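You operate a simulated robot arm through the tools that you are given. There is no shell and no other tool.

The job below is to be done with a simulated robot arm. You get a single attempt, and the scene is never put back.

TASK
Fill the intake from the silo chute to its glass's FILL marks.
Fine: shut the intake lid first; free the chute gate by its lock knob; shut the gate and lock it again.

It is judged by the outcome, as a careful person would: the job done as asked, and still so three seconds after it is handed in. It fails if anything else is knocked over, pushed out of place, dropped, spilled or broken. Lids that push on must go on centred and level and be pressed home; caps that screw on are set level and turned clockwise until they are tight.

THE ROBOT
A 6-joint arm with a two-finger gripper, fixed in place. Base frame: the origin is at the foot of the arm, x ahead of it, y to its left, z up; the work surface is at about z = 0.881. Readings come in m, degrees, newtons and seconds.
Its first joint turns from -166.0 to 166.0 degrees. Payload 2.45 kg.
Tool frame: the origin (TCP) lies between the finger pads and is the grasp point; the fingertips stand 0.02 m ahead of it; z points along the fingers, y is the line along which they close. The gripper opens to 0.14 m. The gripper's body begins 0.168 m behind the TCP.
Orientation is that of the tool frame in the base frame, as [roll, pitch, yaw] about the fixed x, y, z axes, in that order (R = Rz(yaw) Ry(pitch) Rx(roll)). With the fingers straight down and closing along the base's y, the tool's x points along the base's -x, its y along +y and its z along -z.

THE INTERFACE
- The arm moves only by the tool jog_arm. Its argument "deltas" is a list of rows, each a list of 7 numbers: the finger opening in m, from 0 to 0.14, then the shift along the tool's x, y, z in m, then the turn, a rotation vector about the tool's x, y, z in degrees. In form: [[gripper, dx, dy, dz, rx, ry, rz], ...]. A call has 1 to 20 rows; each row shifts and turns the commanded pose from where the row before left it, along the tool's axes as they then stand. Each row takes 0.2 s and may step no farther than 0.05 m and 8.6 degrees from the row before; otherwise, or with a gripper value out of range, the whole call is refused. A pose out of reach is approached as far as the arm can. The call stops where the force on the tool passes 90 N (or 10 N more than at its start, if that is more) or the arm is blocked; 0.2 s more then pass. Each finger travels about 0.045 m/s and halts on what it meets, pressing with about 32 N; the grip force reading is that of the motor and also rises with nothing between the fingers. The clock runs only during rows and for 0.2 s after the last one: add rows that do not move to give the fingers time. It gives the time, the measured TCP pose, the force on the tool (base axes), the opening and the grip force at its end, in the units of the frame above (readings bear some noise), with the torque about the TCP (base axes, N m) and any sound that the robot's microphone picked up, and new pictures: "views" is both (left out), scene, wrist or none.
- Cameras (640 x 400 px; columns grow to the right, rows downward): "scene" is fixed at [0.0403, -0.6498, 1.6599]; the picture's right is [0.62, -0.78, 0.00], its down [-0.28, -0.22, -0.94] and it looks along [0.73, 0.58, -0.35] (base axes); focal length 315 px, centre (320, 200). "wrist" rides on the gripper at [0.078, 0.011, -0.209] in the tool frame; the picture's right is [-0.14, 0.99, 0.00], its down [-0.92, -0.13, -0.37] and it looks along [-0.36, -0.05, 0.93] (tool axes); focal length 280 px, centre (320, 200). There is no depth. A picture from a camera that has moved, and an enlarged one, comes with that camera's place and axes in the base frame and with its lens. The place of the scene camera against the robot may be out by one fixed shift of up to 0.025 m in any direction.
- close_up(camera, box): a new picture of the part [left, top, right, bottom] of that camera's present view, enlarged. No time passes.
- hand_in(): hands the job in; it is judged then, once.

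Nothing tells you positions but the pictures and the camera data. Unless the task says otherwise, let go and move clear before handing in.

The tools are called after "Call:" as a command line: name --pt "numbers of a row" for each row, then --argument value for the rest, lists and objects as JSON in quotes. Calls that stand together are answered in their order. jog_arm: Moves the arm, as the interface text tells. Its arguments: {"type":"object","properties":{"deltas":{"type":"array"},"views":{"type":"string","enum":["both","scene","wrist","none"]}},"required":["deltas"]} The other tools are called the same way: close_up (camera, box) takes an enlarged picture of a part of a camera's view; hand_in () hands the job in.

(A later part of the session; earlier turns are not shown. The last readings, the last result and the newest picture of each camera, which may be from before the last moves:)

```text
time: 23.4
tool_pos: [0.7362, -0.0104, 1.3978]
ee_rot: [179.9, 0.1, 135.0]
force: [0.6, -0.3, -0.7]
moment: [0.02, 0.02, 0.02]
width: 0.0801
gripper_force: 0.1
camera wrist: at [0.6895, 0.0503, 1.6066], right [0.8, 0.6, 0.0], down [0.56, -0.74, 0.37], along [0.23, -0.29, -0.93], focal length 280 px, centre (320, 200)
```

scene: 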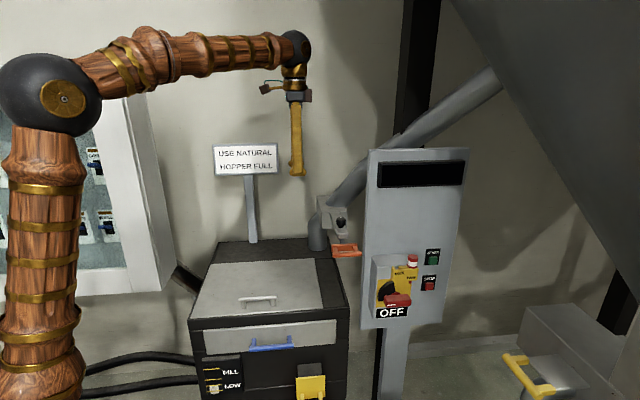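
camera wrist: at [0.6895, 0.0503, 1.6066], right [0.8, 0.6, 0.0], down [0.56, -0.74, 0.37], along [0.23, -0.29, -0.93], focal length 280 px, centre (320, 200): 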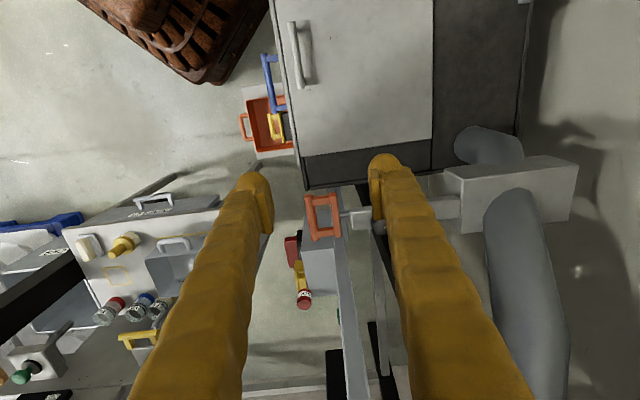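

The knob is hidden behind a finger and the panel plate appears edge-on beside the handle. I'll zoom, and also close the fingers a bit for a clearer view.

Call:
jog_arm --pt "0.08 0 -0.04 0 0 0 0" --pt "0.04 0 -0.04 0 0 0 0" --pt "0.02 0 -0.02 0 0 0 0" --pt "0.0 0 0 0 0 0 0" --pt "0.0 0 0 0 0 0 0" --pt "0.0 0 0 0 0 0 0" --views "wrist"

Call:
close_up --camera "wrist" --box '[340, 130, 640, 320]'

Call:
close_up --camera "wrist" --box '[340, 200, 500, 300]'

```text
time: 24.8
tool_pos: [0.667, -0.0827, 1.3962]
ee_rot: [179.8, 0.1, 134.9]
force: [-0.5, -0.5, -1.1]
moment: [-0.01, 0.01, 0.01]
width: 0.0
gripper_force: 18.8
camera wrist: at [0.619, -0.0214, 1.6061], right [0.8, 0.6, 0.0], down [0.56, -0.74, 0.37], along [0.23, -0.29, -0.93], focal length 280 px, centre (320, 200)
```

wrist: 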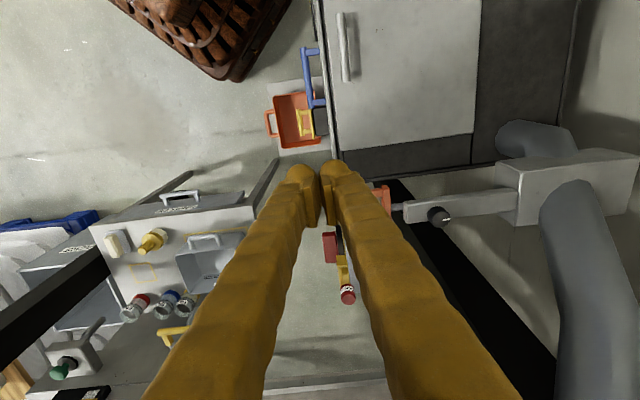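

```text
2.11 times, centred on (490, 225) of wrist
camera zoom: at [0.619, -0.0214, 1.6061], right [0.8, 0.6, 0.0], down [0.56, -0.74, 0.37], along [0.23, -0.29, -0.93], focal length 590 px, centre (-38, 147)
```

zoom: 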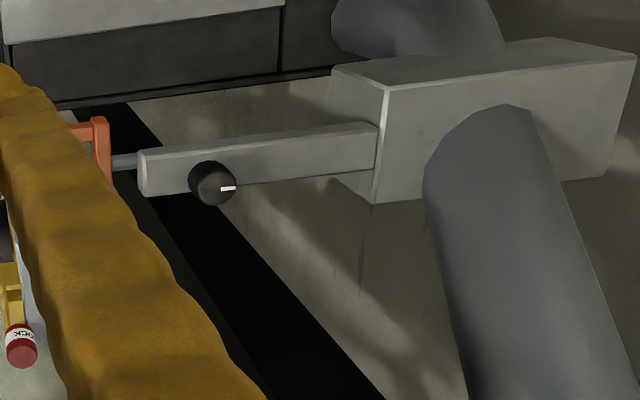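

```text
4.00 times, centred on (420, 250) of wrist
camera zoom: at [0.619, -0.0214, 1.6061], right [0.8, 0.6, 0.0], down [0.56, -0.74, 0.37], along [0.23, -0.29, -0.93], focal length 1122 px, centre (-80, 0)
```

zoom: 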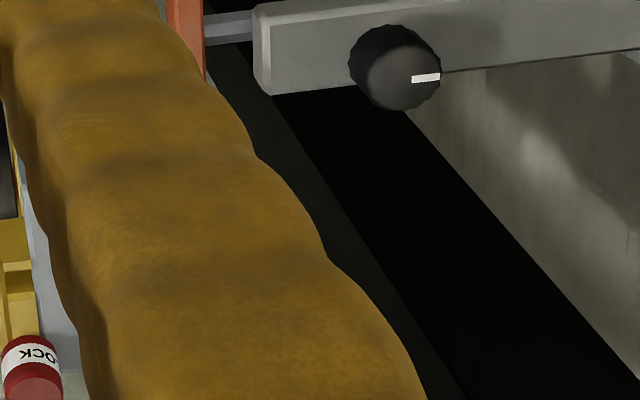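

The knob's top is at about (0.924,-0.063,1.149) with a white pointer towards the housing, and the panel plate's near edge is at t ≈ 0.77, so I must keep the camera side away from it. I'll yaw the tool 60° to leave room for an anticlockwise turn, then move above the knob.

Call:
jog_arm --pt "0.0 0 0 -0.01 0 0 7.5" --pt "0.02 0 0 -0.01 0 0 7.5" --pt "0.04 0 0 0 0 0 7.5" --pt "0.06 0 0 0 0 0 7.5" --pt "0.07 0 0 0 0 0 7.5" --pt "0.07 0 0 0 0 0 7.5" --pt "0.07 0 0 0 0 0 7.5" --pt "0.07 0 0 0 0 0 7.5" --pt "0.07 0.014 0.04 0 0 0 0" --pt "0.07 0.014 0.04 0 0 0 0" --pt "0.07 0.014 0.04 0 0 0 0" --pt "0.07 0.014 0.04 0 0 0 0" --pt "0.07 0.014 0.04 0 0 0 0" --pt "0.07 0.015 0.043 0 0 0 0" --pt "0.07 0 0 0 0 0 0" --views "both"

```text
time: 28.0
tool_pos: [0.9209, -0.0643, 1.4159]
ee_rot: [179.9, -0.2, 75.0]
force: [-0.5, 0.7, 0.3]
moment: [-0.01, 0.02, -0.02]
width: 0.0702
gripper_force: 0.1
camera wrist: at [0.9512, 0.0063, 1.626], right [0.92, -0.39, 0.0], down [-0.36, -0.86, 0.37], along [-0.14, -0.34, -0.93], focal length 280 px, centre (320, 200)
```

scene: 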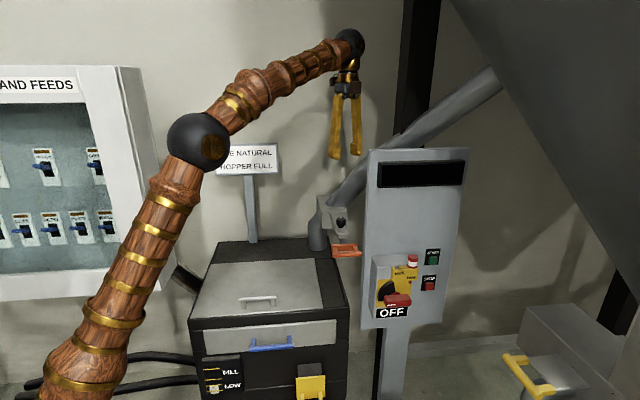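
wrist: 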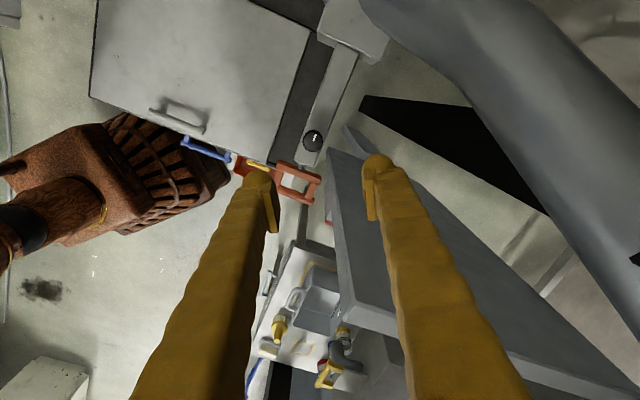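

The knob is almost directly beneath the gripper. I'll zoom to correct the last few millimetres.

Call:
close_up --camera "wrist" --box '[270, 90, 370, 190]'

Call:
close_up --camera "wrist" --box '[250, 0, 410, 240]'

```text
4.00 times, centred on (320, 140) of wrist
camera zoom: at [0.9512, 0.0063, 1.626], right [0.92, -0.39, 0.0], down [-0.36, -0.86, 0.37], along [-0.14, -0.34, -0.93], focal length 1122 px, centre (320, 440)
```

zoom: 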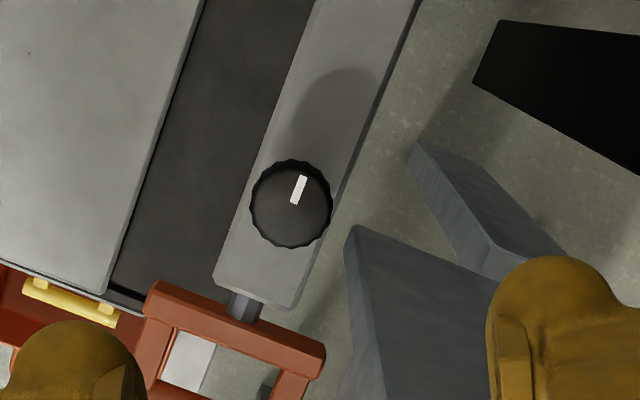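

```text
1.67 times, centred on (330, 120) of wrist
camera zoom: at [0.9512, 0.0063, 1.626], right [0.92, -0.39, 0.0], down [-0.36, -0.86, 0.37], along [-0.14, -0.34, -0.93], focal length 467 px, centre (303, 333)
```

zoom: 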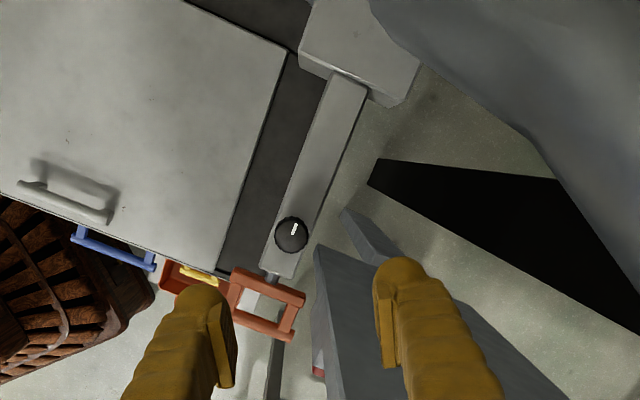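

Seen from above, the knob is 33 mm across at about (0.909,-0.062) with its top near z = 1.17 and the pointer towards the housing. I'll shift 12 mm and descend partway to re-check.

Call:
jog_arm --pt "0.07 -0.002 -0.0115 0.03 0 0 0" --pt "0.07 0 0 0.04 0 0 0" --pt "0.07 0 0 0.04 0 0 0" --pt "0.07 0 0 0.04 0 0 0" --pt "0.07 0 0 0 0 0 0" --views "both"

Call:
close_up --camera "wrist" --box '[240, 80, 400, 240]'

Call:
close_up --camera "scene" --box '[290, 150, 410, 270]'

```text
time: 29.2
tool_pos: [0.9102, -0.0637, 1.267]
ee_rot: [179.9, -0.2, 75.0]
force: [0.3, -0.3, -0.6]
moment: [-0.06, -0.03, -0.01]
width: 0.0699
gripper_force: 0.0
camera wrist: at [0.9419, 0.0084, 1.4766], right [0.92, -0.39, 0.0], down [-0.36, -0.86, 0.37], along [-0.14, -0.34, -0.93], focal length 280 px, centre (320, 200)
```

scene: 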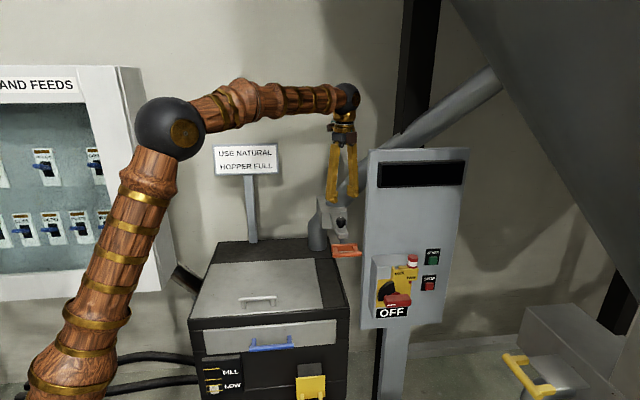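
wrist: 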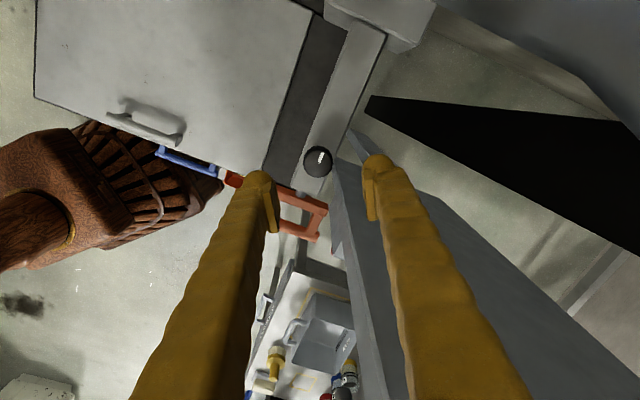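

```text
2.50 times, centred on (320, 160) of wrist
camera zoom: at [0.9419, 0.0084, 1.4766], right [0.92, -0.39, 0.0], down [-0.36, -0.86, 0.37], along [-0.14, -0.34, -0.93], focal length 701 px, centre (320, 300)
```

zoom: 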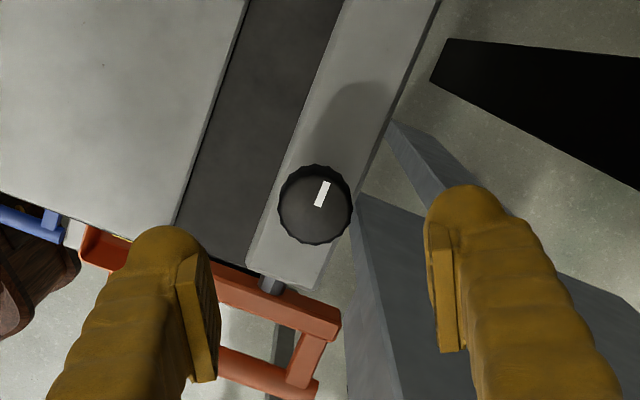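

```text
3.33 times, centred on (350, 210) of scene
camera zoom: at [0.0403, -0.6498, 1.6599], right [0.62, -0.78, 0.0], down [-0.28, -0.22, -0.94], along [0.73, 0.58, -0.35], focal length 1050 px, centre (220, 167)
```

zoom: 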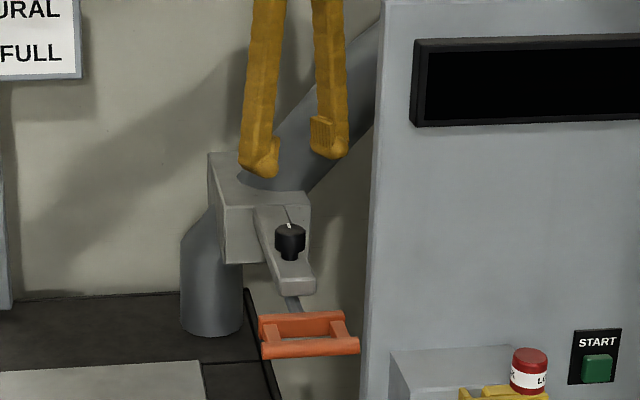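

The knob is centred to within 2-3 mm. I'll descend so the fingertips flank its head.

Call:
jog_arm --pt "0.07 0.001 -0.002 0.03 0 0 0" --pt "0.07 0 0 0.03 0 0 0" --pt "0.07 0 0 0.025 0 0 0" --pt "0.07 0 0 0.013 0 0 0" --pt "0.07 0 0 0 0 0 0" --views "both"

Call:
close_up --camera "wrist" --box '[240, 120, 400, 260]'

Call:
close_up --camera "scene" --box '[300, 170, 390, 260]'

```text
time: 30.4
tool_pos: [0.9084, -0.0621, 1.1694]
ee_rot: [179.9, -0.1, 75.0]
force: [-0.6, 0.4, 0.0]
moment: [0.02, -0.01, -0.02]
width: 0.0699
gripper_force: 0.1
camera wrist: at [0.9397, 0.0095, 1.3786], right [0.92, -0.39, 0.0], down [-0.36, -0.86, 0.37], along [-0.14, -0.34, -0.93], focal length 280 px, centre (320, 200)
```

scene: 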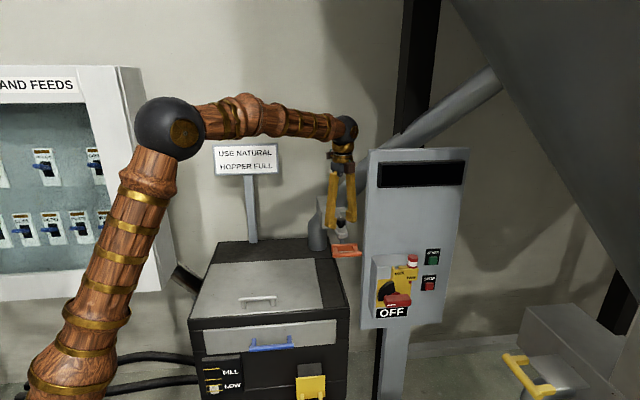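
wrist: 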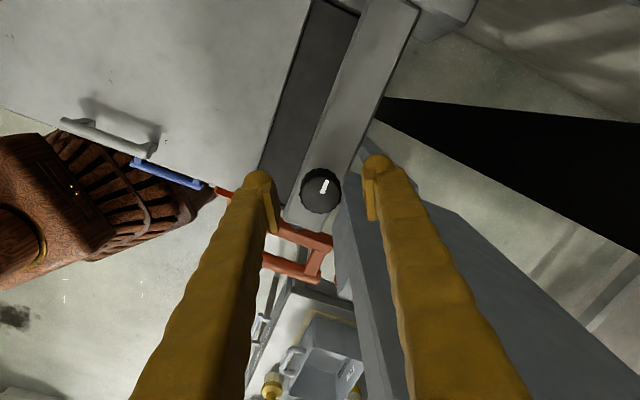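

```text
2.86 times, centred on (320, 190) of wrist
camera zoom: at [0.9397, 0.0095, 1.3786], right [0.92, -0.39, 0.0], down [-0.36, -0.86, 0.37], along [-0.14, -0.34, -0.93], focal length 801 px, centre (320, 229)
```

zoom: 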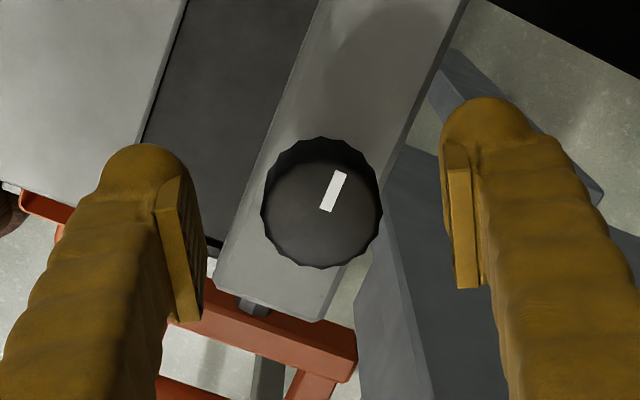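

```text
4.44 times, centred on (345, 215) of scene
camera zoom: at [0.0403, -0.6498, 1.6599], right [0.62, -0.78, 0.0], down [-0.28, -0.22, -0.94], along [0.73, 0.58, -0.35], focal length 1400 px, centre (209, 133)
```

zoom: 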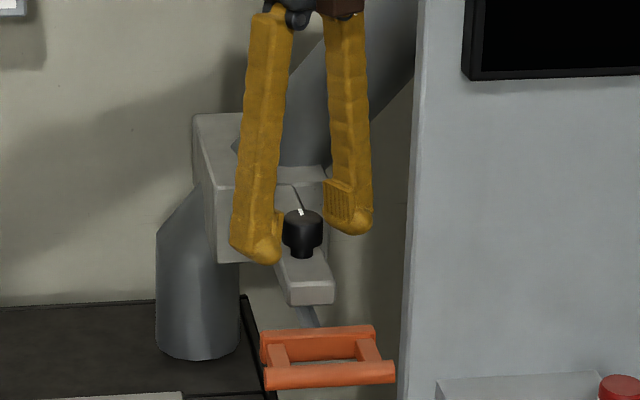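

The fingers flank the knob well. I'll close on it now.

Call:
jog_arm --pt "0.05 0 0 0 0 0 0" --pt "0.03 0 0 0 0 0 0" --pt "0.015 0 0 0 0 0 0" --pt "0.015 0 0 0 0 0 0" --pt "0.015 0 0 0 0 0 0" --views "wrist"

Call:
close_up --camera "wrist" --box '[240, 120, 400, 260]'

```text
time: 31.6
tool_pos: [0.9095, -0.0624, 1.1687]
ee_rot: [179.9, 0.0, 74.9]
force: [17.7, -3.5, -0.8]
moment: [0.0, -0.19, 0.02]
width: 0.0325
gripper_force: 45.2
camera wrist: at [0.9401, 0.0094, 1.3787], right [0.92, -0.39, 0.0], down [-0.36, -0.86, 0.37], along [-0.14, -0.34, -0.93], focal length 280 px, centre (320, 200)
```

wrist: 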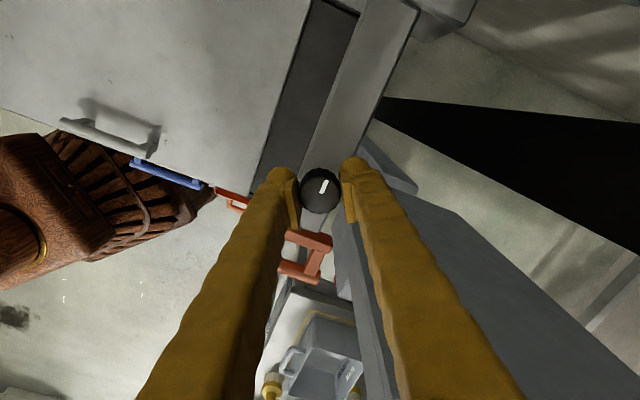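

```text
2.86 times, centred on (320, 190) of wrist
camera zoom: at [0.9401, 0.0094, 1.3787], right [0.92, -0.39, 0.0], down [-0.36, -0.86, 0.37], along [-0.14, -0.34, -0.93], focal length 801 px, centre (320, 229)
```

zoom: 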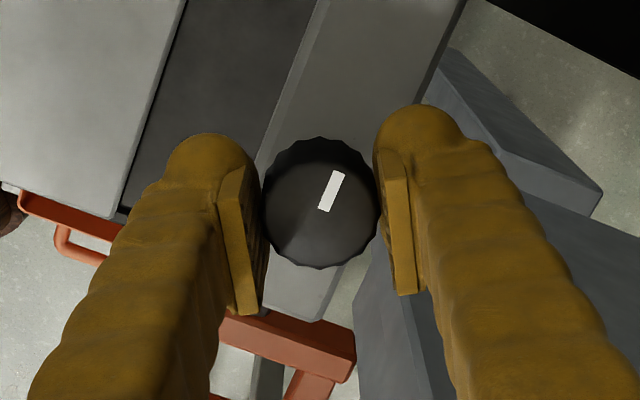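

The knob is gripped at 32.5 mm with a slight side load. I'll ease that by a millimetre and try a small anticlockwise turn, watching the torque.

Call:
jog_arm --pt "0.015 0 0.0012 0 0 0 0" --pt "0.015 0 0 0 0 0 -4" --pt "0.015 0 0 0 0 0 -4" --pt "0.015 0 0 0 0 0 0" --views "wrist"

Call:
close_up --camera "wrist" --box '[240, 120, 400, 260]'

```text
time: 32.6
tool_pos: [0.9103, -0.0628, 1.1687]
ee_rot: [179.7, -0.2, 83.1]
force: [0.7, -4.7, 13.3]
moment: [-0.11, 0.0, -0.03]
width: 0.0324
gripper_force: 45.0
camera wrist: at [0.9299, 0.0129, 1.3786], right [0.97, -0.26, 0.0], down [-0.24, -0.9, 0.37], along [-0.09, -0.35, -0.93], focal length 280 px, centre (320, 200)
```

wrist: 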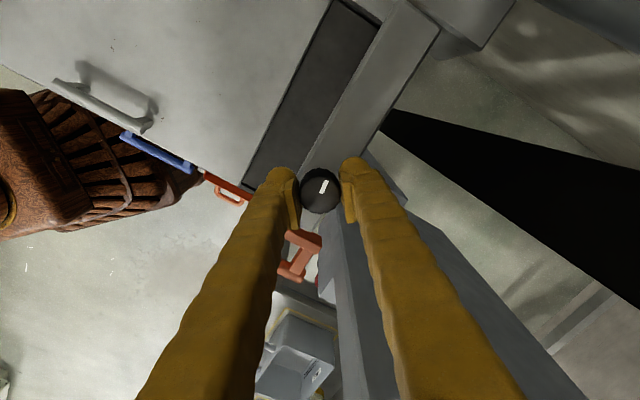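

```text
2.86 times, centred on (320, 190) of wrist
camera zoom: at [0.9299, 0.0129, 1.3786], right [0.97, -0.26, 0.0], down [-0.24, -0.9, 0.37], along [-0.09, -0.35, -0.93], focal length 801 px, centre (320, 229)
```

zoom: 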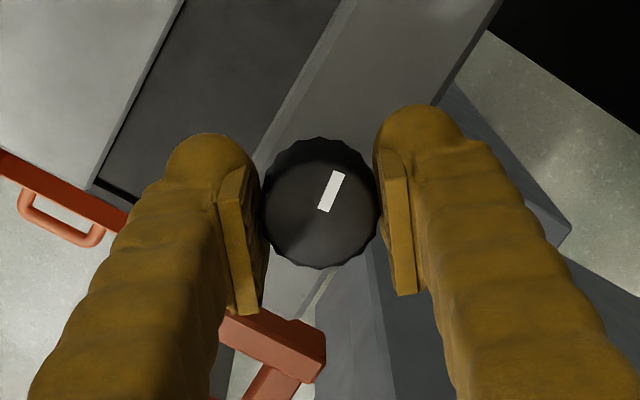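

The knob turns freely with the gripper (the pointer follows) and hardly resists. I'll keep turning anticlockwise.

Call:
jog_arm --pt "0.015 0 0 0 0 0 -6" --pt "0.015 0 0 0 0 0 -6" --pt "0.015 0 0 0 0 0 -6" --pt "0.015 0 0 0 0 0 -6" --pt "0.015 0 0 0 0 0 -6" --pt "0.015 0 0 0 0 0 0" --views "wrist"

Call:
close_up --camera "wrist" --box '[240, 120, 400, 260]'

```text
time: 34.0
tool_pos: [0.9106, -0.0619, 1.1687]
ee_rot: [179.7, 0.0, 113.1]
force: [21.1, -5.0, 24.3]
moment: [-0.12, -0.3, -0.04]
width: 0.0327
gripper_force: 44.7
camera wrist: at [0.8895, 0.0129, 1.3783], right [0.97, 0.26, 0.0], down [0.24, -0.9, 0.37], along [0.1, -0.35, -0.93], focal length 280 px, centre (320, 200)
```

wrist: 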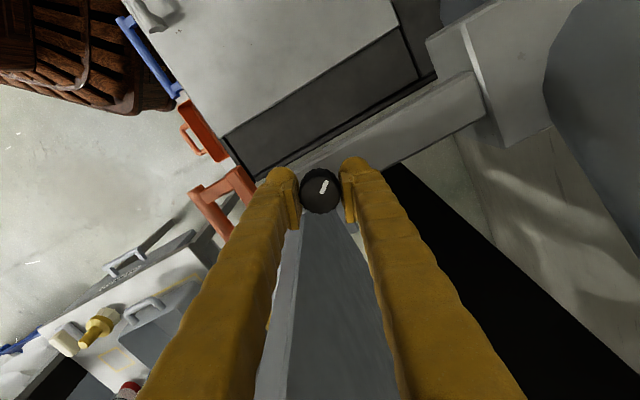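

```text
2.86 times, centred on (320, 190) of wrist
camera zoom: at [0.8895, 0.0129, 1.3783], right [0.97, 0.26, 0.0], down [0.24, -0.9, 0.37], along [0.1, -0.35, -0.93], focal length 801 px, centre (320, 229)
```

zoom: 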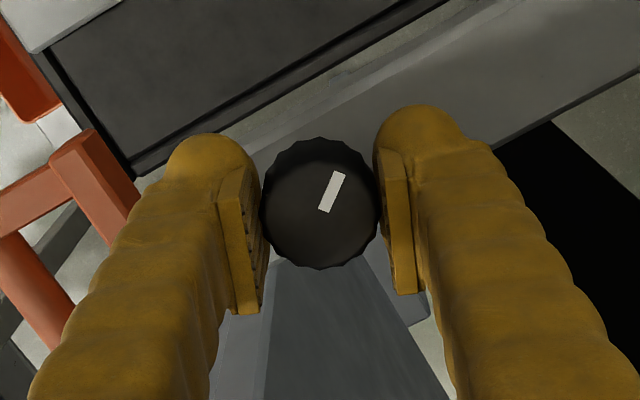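

It has turned 38° and pushes up slightly, as a thread backing out would. I'll relieve the load and keep turning.

Call:
jog_arm --pt "0.015 -0.0004 0.001 -0.0008 0 0 0" --pt "0.015 0 0 -0.0002 0 0 -6" --pt "0.015 0 0 -0.0002 0 0 -6" --pt "0.015 0 0 -0.0002 0 0 -6" --pt "0.015 0 0 -0.0002 0 0 -6" --pt "0.015 0 0 -0.0002 0 0 -6" --pt "0.015 0 0 0 0 0 0" --views "wrist"

Call:
close_up --camera "wrist" --box '[240, 120, 400, 260]'

```text
time: 35.6
tool_pos: [0.91, -0.061, 1.1686]
ee_rot: [179.9, 0.0, 143.0]
force: [2.2, 5.8, -11.9]
moment: [0.01, -0.09, 0.01]
width: 0.0322
gripper_force: 44.6
camera wrist: at [0.8555, -0.0073, 1.3782], right [0.7, 0.71, 0.0], down [0.66, -0.66, 0.37], along [0.26, -0.26, -0.93], focal length 280 px, centre (320, 200)
```

wrist: 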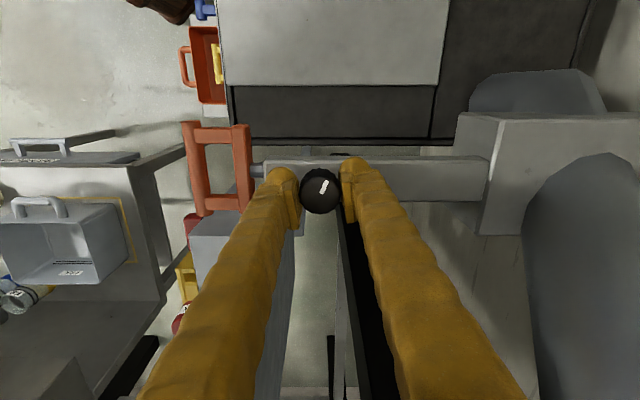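

```text
2.86 times, centred on (320, 190) of wrist
camera zoom: at [0.8555, -0.0073, 1.3782], right [0.7, 0.71, 0.0], down [0.66, -0.66, 0.37], along [0.26, -0.26, -0.93], focal length 801 px, centre (320, 229)
```

zoom: 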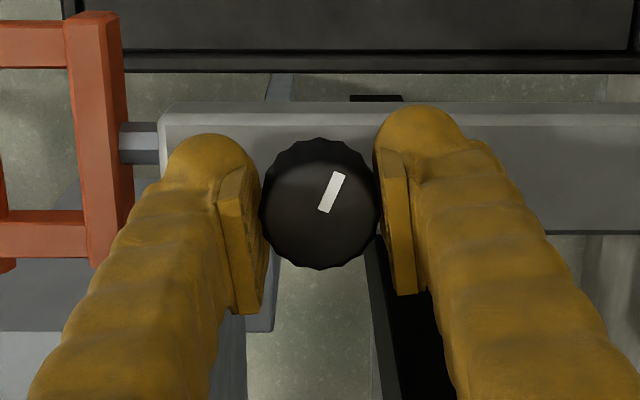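

It has turned 68° with no stop yet. I'll continue, undoing the small rise.

Call:
jog_arm --pt "0.015 0 0 0.0004 0 0 -6" --pt "0.015 0 0 0 0 0 -6" --pt "0.015 0 0 0 0 0 -6" --pt "0.015 0 0 0 0 0 -6" --pt "0.015 0 0 0 0 0 0" --views "wrist"

Call:
close_up --camera "wrist" --box '[240, 120, 400, 260]'

```text
time: 36.8
tool_pos: [0.912, -0.0616, 1.1689]
ee_rot: [179.9, 0.2, 167.0]
force: [6.4, 25.5, -26.2]
moment: [0.11, -0.09, -0.12]
width: 0.0324
gripper_force: 45.1
camera wrist: at [0.8379, -0.0345, 1.3784], right [0.35, 0.93, 0.0], down [0.87, -0.33, 0.37], along [0.35, -0.13, -0.93], focal length 280 px, centre (320, 200)
```

wrist: 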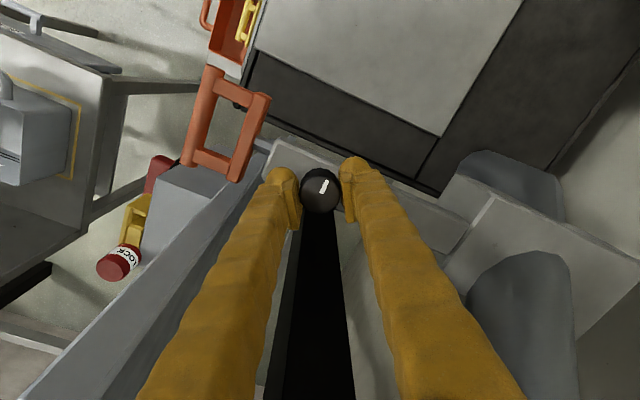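

```text
2.86 times, centred on (320, 190) of wrist
camera zoom: at [0.8379, -0.0345, 1.3784], right [0.35, 0.93, 0.0], down [0.87, -0.33, 0.37], along [0.35, -0.13, -0.93], focal length 801 px, centre (320, 229)
```

zoom: 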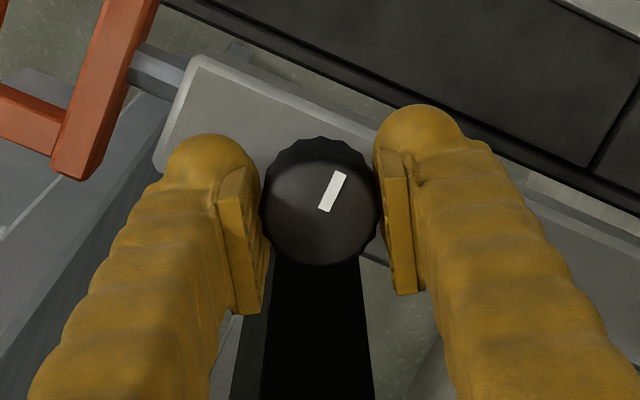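

It has turned 92° and still moves easily with the pointer following. I'll relieve the side load and go on to look for the end stop.

Call:
jog_arm --pt "0.015 0.0002 0.001 0.0008 0 0 0" --pt "0.015 0 0 0 0 0 -6" --pt "0.015 0 0 0 0 0 -6" --pt "0.015 0 0 0 0 0 -6" --pt "0.015 0 0 0 0 0 -6" --pt "0.015 0 0 0 0 0 0" --views "wrist"

Call:
close_up --camera "wrist" --box '[240, 120, 400, 260]'

```text
time: 38.2
tool_pos: [0.911, -0.0623, 1.1701]
ee_rot: [-180.0, 0.3, -168.9]
force: [3.7, 23.4, 14.6]
moment: [0.25, 0.03, -0.31]
width: 0.0327
gripper_force: 45.0
camera wrist: at [0.832, -0.0663, 1.3791], right [-0.06, 1.0, 0.0], down [0.93, 0.05, 0.37], along [0.37, 0.02, -0.93], focal length 280 px, centre (320, 200)
```

wrist: 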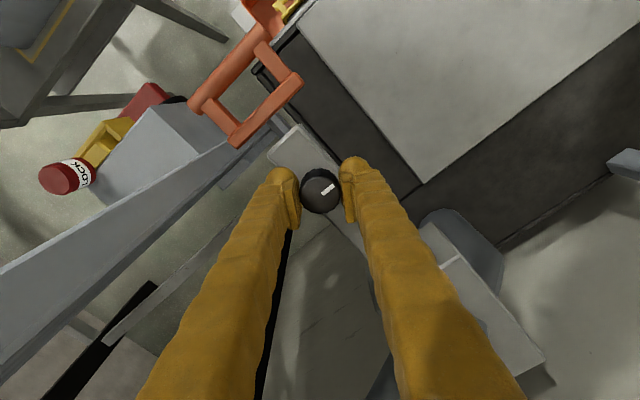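

```text
2.86 times, centred on (320, 190) of wrist
camera zoom: at [0.832, -0.0663, 1.3791], right [-0.06, 1.0, 0.0], down [0.93, 0.05, 0.37], along [0.37, 0.02, -0.93], focal length 801 px, centre (320, 229)
```

zoom: 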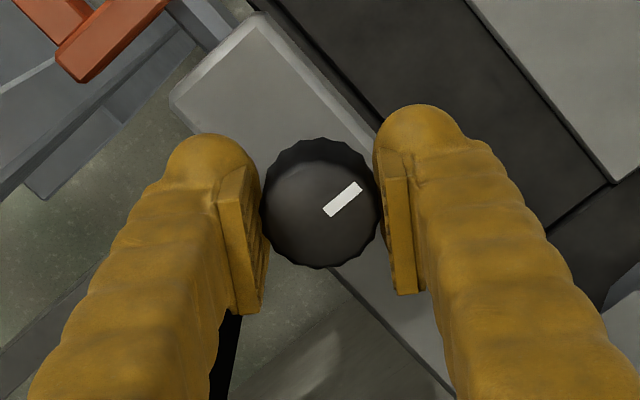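

The pointer has stopped at exactly 90° (now square to the guide) while the fingers slipped past, so the knob is at its free stop. I'll open, rise clear, and turn back towards yaw 135° for the gate handle.

Call:
jog_arm --pt "0.05 0 0 0 0 0 0" --pt "0.07 0 0 0 0 0 0" --pt "0.07 0 0 0 0 0 0" --pt "0.07 0 0 0 0 0 0" --pt "0.07 0 0 -0.03 0 0 0" --pt "0.07 0 0 -0.04 0 0 0" --pt "0.07 0 0 -0.04 0 0 0" --pt "0.07 0 0 -0.03 0 0 8" --pt "0.07 0 0 0 0 0 8" --pt "0.07 0 0 0 0 0 8" --pt "0.07 0 0 0 0 0 8" --pt "0.07 0 0 0 0 0 8" --pt "0.07 0 0 0 0 0 8" --pt "0.07 0 0 0 0 0 8.1" --pt "0.07 0 0 0 0 0 0" --views "both"

Call:
close_up --camera "wrist" --box '[200, 70, 460, 230]'

```text
time: 41.4
tool_pos: [0.9104, -0.0626, 1.3083]
ee_rot: [179.8, 0.1, 134.9]
force: [0.8, -0.1, 0.1]
moment: [0.0, 0.01, 0.03]
width: 0.07
gripper_force: 0.0
camera wrist: at [0.8636, 0.0015, 1.5184], right [0.8, 0.6, 0.0], down [0.56, -0.74, 0.37], along [0.22, -0.29, -0.93], focal length 280 px, centre (320, 200)
```

scene: 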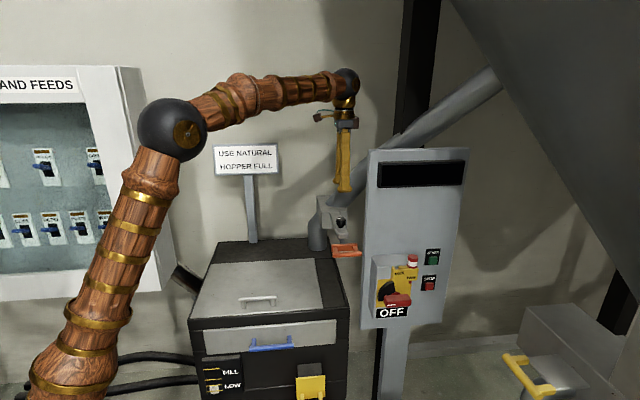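
wrist: 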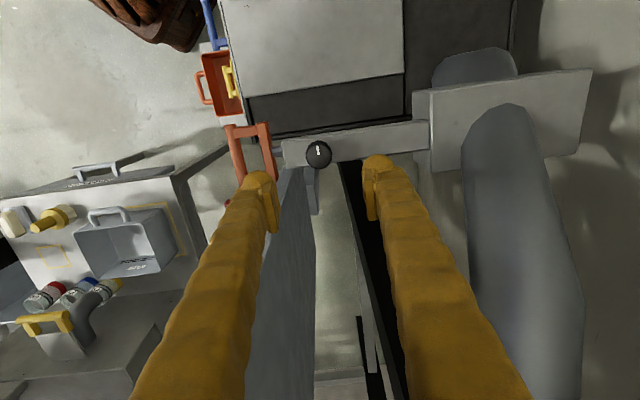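

```text
2.46 times, centred on (330, 150) of wrist
camera zoom: at [0.8636, 0.0015, 1.5184], right [0.8, 0.6, 0.0], down [0.56, -0.74, 0.37], along [0.22, -0.29, -0.93], focal length 690 px, centre (295, 323)
```

zoom: 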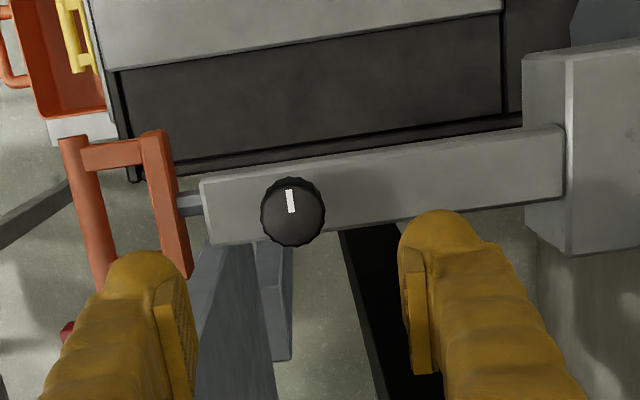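

The pointer is now square to the guide, so the gate should be free. The handle's front bar is at s ≈ 0.48, t ≈ 0.68, with roughly 30 mm inside the loop; I'll move above it and re-check.

Call:
jog_arm --pt "0.07 0.005 -0.04 0 0 0 0" --pt "0.06 0 -0.04 0 0 0 0" --pt "0.05 0 -0.04 0 0 0 0" --pt "0.04 0 0 0.03 0 0 0" --pt "0.04 0 0 0.02 0 0 0" --pt "0.04 0 0 0 0 0 0" --views "both"

Call:
close_up --camera "wrist" --box '[240, 90, 400, 250]'

Call:
close_up --camera "scene" --box '[300, 170, 400, 270]'

```text
time: 42.8
tool_pos: [0.8219, -0.1433, 1.2613]
ee_rot: [179.8, 0.1, 134.9]
force: [0.6, -0.7, -0.1]
moment: [0.01, -0.01, 0.01]
width: 0.04
gripper_force: 0.0
camera wrist: at [0.7736, -0.0805, 1.4698], right [0.8, 0.6, 0.0], down [0.56, -0.74, 0.37], along [0.22, -0.29, -0.93], focal length 280 px, centre (320, 200)
```

scene: 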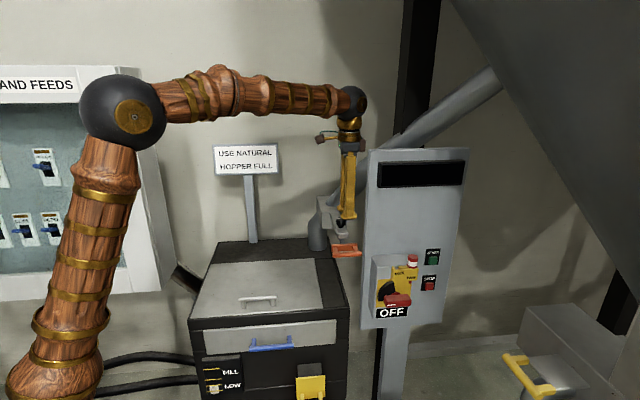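
wrist: 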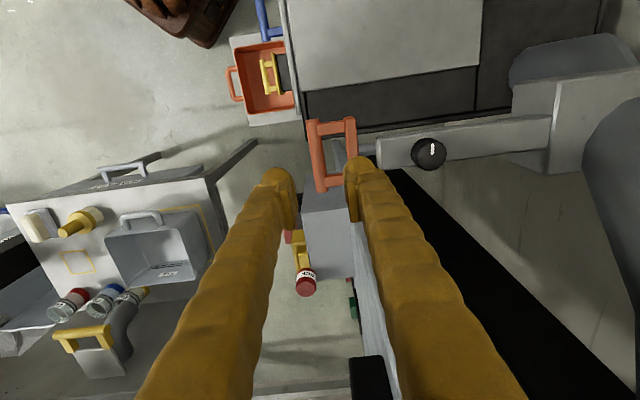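

```text
2.50 times, centred on (320, 170) of wrist
camera zoom: at [0.7736, -0.0805, 1.4698], right [0.8, 0.6, 0.0], down [0.56, -0.74, 0.37], along [0.22, -0.29, -0.93], focal length 701 px, centre (320, 275)
```

zoom: 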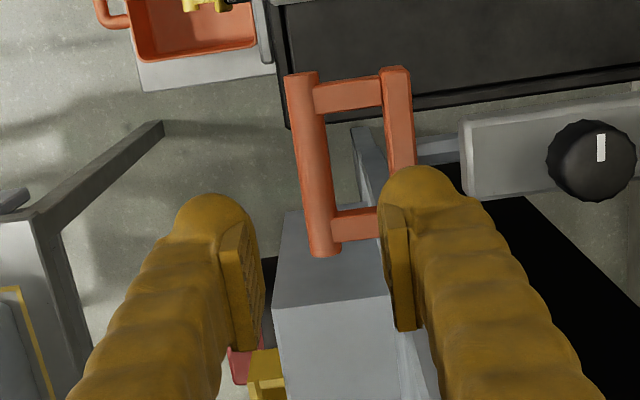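

```text
4.00 times, centred on (350, 220) of scene
camera zoom: at [0.0403, -0.6498, 1.6599], right [0.62, -0.78, 0.0], down [-0.28, -0.22, -0.94], along [0.73, 0.58, -0.35], focal length 1260 px, centre (200, 120)
```

zoom: 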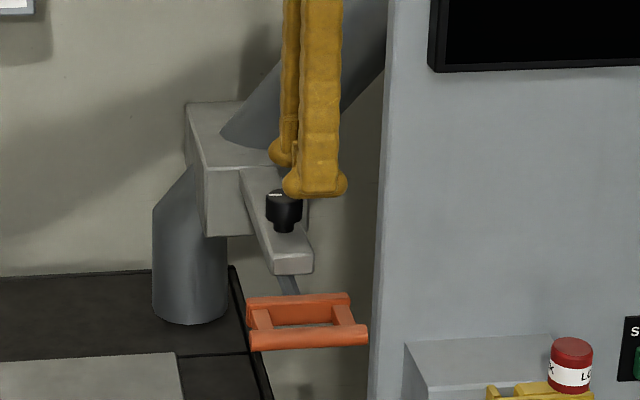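

The handle's front bar is about 4 mm off my centreline and at about z = 1.095. I'll correct, narrow to 30 mm, and descend to just above it for another check.

Call:
jog_arm --pt "0.03 -0.004 -0.006 0.02 0 0 0" --pt "0.03 0 0 0.03 0 0 0" --pt "0.03 0 0 0.03 0 0 0" --pt "0.03 0 0 0.02 0 0 0" --pt "0.03 0 0 0 0 0 0" --views "both"

Call:
close_up --camera "wrist" --box '[250, 110, 390, 250]'

Call:
close_up --camera "scene" --box '[310, 190, 390, 270]'

```text
time: 44.0
tool_pos: [0.8206, -0.1485, 1.1594]
ee_rot: [179.9, 0.1, 134.9]
force: [-0.6, -0.5, 0.1]
moment: [0.02, -0.01, -0.02]
width: 0.0299
gripper_force: 0.2
camera wrist: at [0.7733, -0.0862, 1.3682], right [0.8, 0.6, 0.0], down [0.56, -0.74, 0.37], along [0.22, -0.29, -0.93], focal length 280 px, centre (320, 200)
```

scene: 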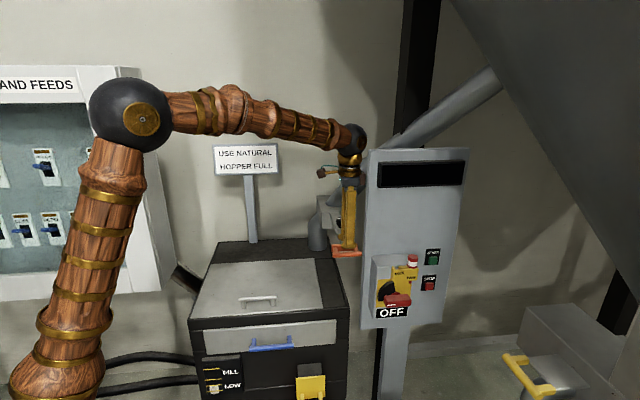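
wrist: 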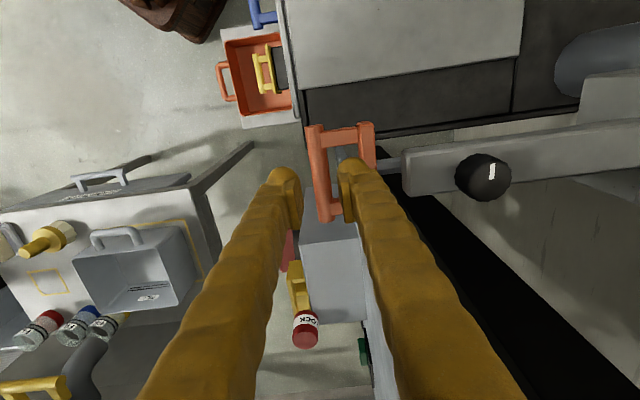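

```text
2.86 times, centred on (320, 180) of wrist
camera zoom: at [0.7733, -0.0862, 1.3682], right [0.8, 0.6, 0.0], down [0.56, -0.74, 0.37], along [0.22, -0.29, -0.93], focal length 801 px, centre (320, 257)
```

zoom: 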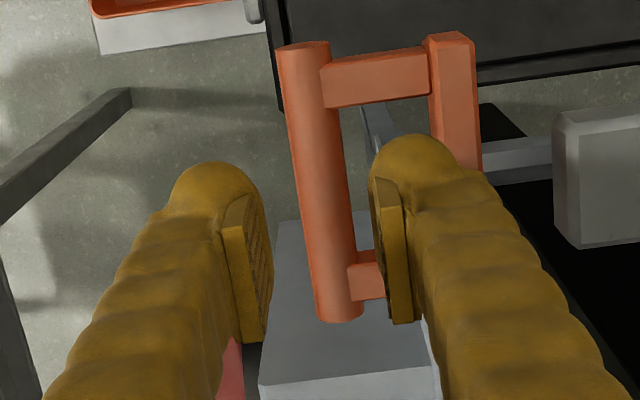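

```text
5.00 times, centred on (350, 230) of scene
camera zoom: at [0.0403, -0.6498, 1.6599], right [0.62, -0.78, 0.0], down [-0.28, -0.22, -0.94], along [0.73, 0.58, -0.35], focal length 1575 px, centre (170, 50)
```

zoom: 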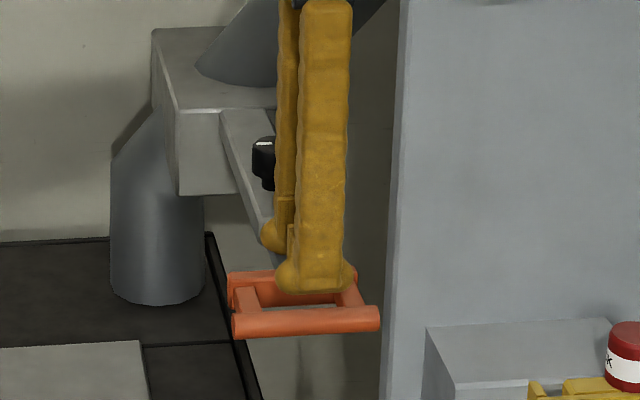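

The bar is centred under the fingers. I'll nudge 3 mm so the inner finger has room inside the loop, then lower around the bar slowly.

Call:
jog_arm --pt "0.03 0 -0.003 0.005 0 0 0" --pt "0.03 0 0 0.015 0 0 0" --pt "0.03 0 0 0.015 0 0 0" --pt "0.03 0 0 0.015 0 0 0" --pt "0.03 0 0 0.01 0 0 0" --pt "0.03 0 0 0 0 0 0" --views "both"

Call:
close_up --camera "wrist" --box '[250, 110, 390, 250]'

Call:
close_up --camera "scene" --box '[310, 190, 390, 270]'

```text
time: 45.4
tool_pos: [0.8217, -0.1516, 1.0989]
ee_rot: [179.9, 0.1, 134.9]
force: [0.3, -0.5, 0.5]
moment: [0.0, 0.04, 0.01]
width: 0.0302
gripper_force: 0.1
camera wrist: at [0.7722, -0.0893, 1.3083], right [0.8, 0.6, 0.0], down [0.56, -0.74, 0.37], along [0.22, -0.29, -0.93], focal length 280 px, centre (320, 200)
```

scene: 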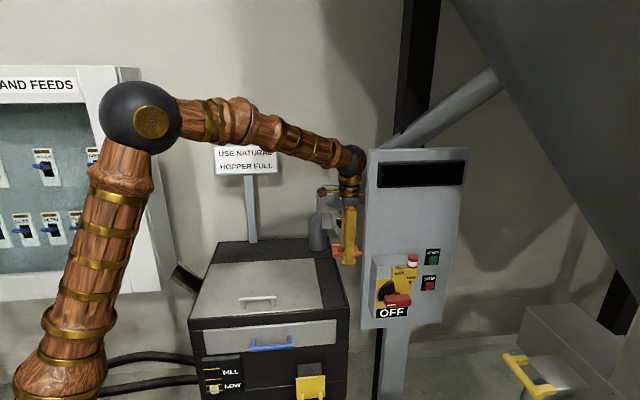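
wrist: 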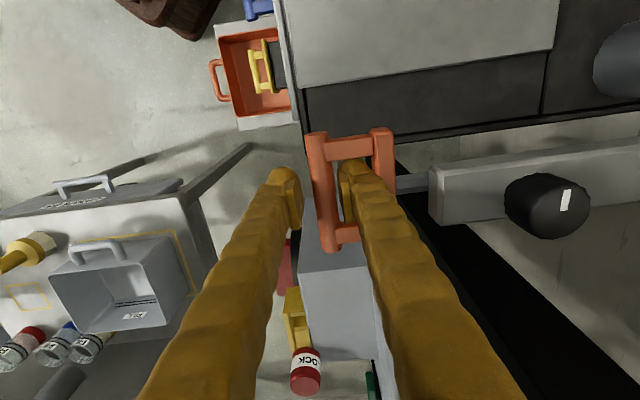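

```text
2.86 times, centred on (320, 180) of wrist
camera zoom: at [0.7722, -0.0893, 1.3083], right [0.8, 0.6, 0.0], down [0.56, -0.74, 0.37], along [0.22, -0.29, -0.93], focal length 801 px, centre (320, 257)
```

zoom: 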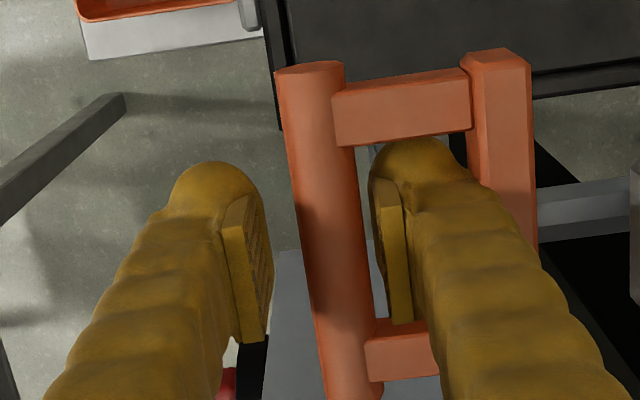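

```text
5.00 times, centred on (350, 230) of scene
camera zoom: at [0.0403, -0.6498, 1.6599], right [0.62, -0.78, 0.0], down [-0.28, -0.22, -0.94], along [0.73, 0.58, -0.35], focal length 1575 px, centre (170, 50)
```

zoom: 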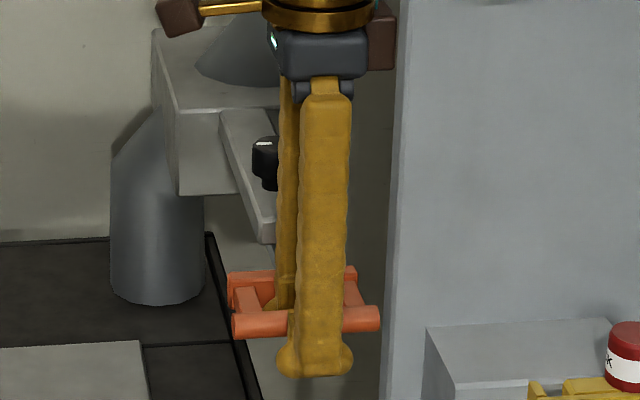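

The bar is between the fingers with no contact force. I'll grip it and check the sight glass before opening anything.

Call:
jog_arm --pt "0.02 0 0 -0.004 0 0 0" --pt "0.01 0 0 0 0 0 0" --pt "0.01 0 0 0 0 0 0" --pt "0.01 0 0 0 0 0 0" --views "both"

Call:
close_up --camera "scene" --box '[190, 345, 260, 400]'

Call:
close_up --camera "wrist" --box '[250, 110, 390, 250]'

```text
time: 46.4
tool_pos: [0.8181, -0.1514, 1.1029]
ee_rot: [179.9, 0.0, 134.8]
force: [-4.1, 1.2, -8.6]
moment: [0.05, 0.11, 0.77]
width: 0.0145
gripper_force: 40.6
camera wrist: at [0.7716, -0.0892, 1.3125], right [0.8, 0.6, 0.0], down [0.56, -0.74, 0.37], along [0.22, -0.29, -0.93], focal length 280 px, centre (320, 200)
```

scene: 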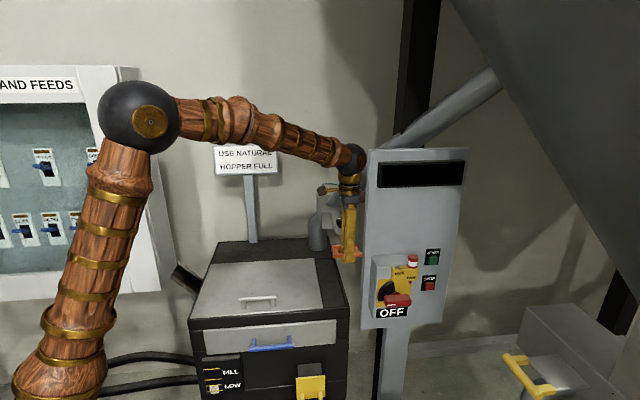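
wrist: 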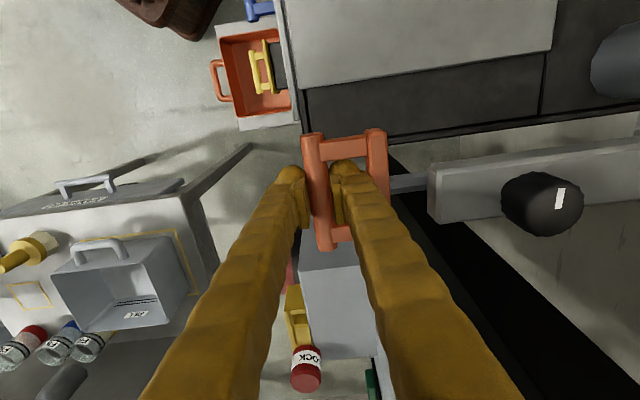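

```text
7.27 times, centred on (225, 372) of scene
camera zoom: at [0.0403, -0.6498, 1.6599], right [0.62, -0.78, 0.0], down [-0.28, -0.22, -0.94], along [0.73, 0.58, -0.35], focal length 2291 px, centre (1011, -1054)
```

zoom: 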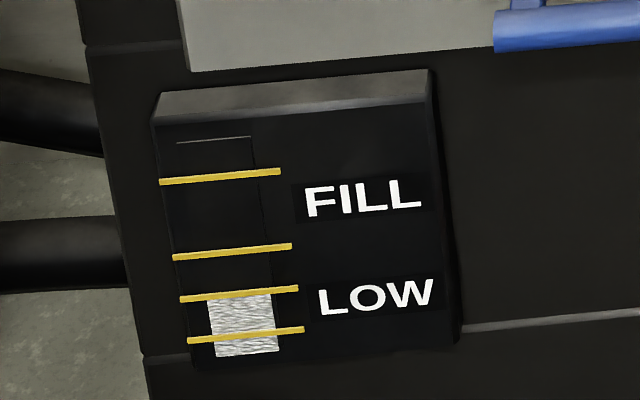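

```text
2.86 times, centred on (320, 180) of wrist
camera zoom: at [0.7716, -0.0892, 1.3125], right [0.8, 0.6, 0.0], down [0.56, -0.74, 0.37], along [0.22, -0.29, -0.93], focal length 801 px, centre (320, 257)
```

zoom: 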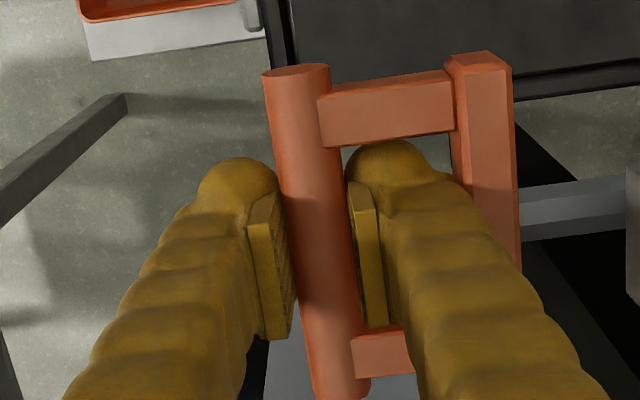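

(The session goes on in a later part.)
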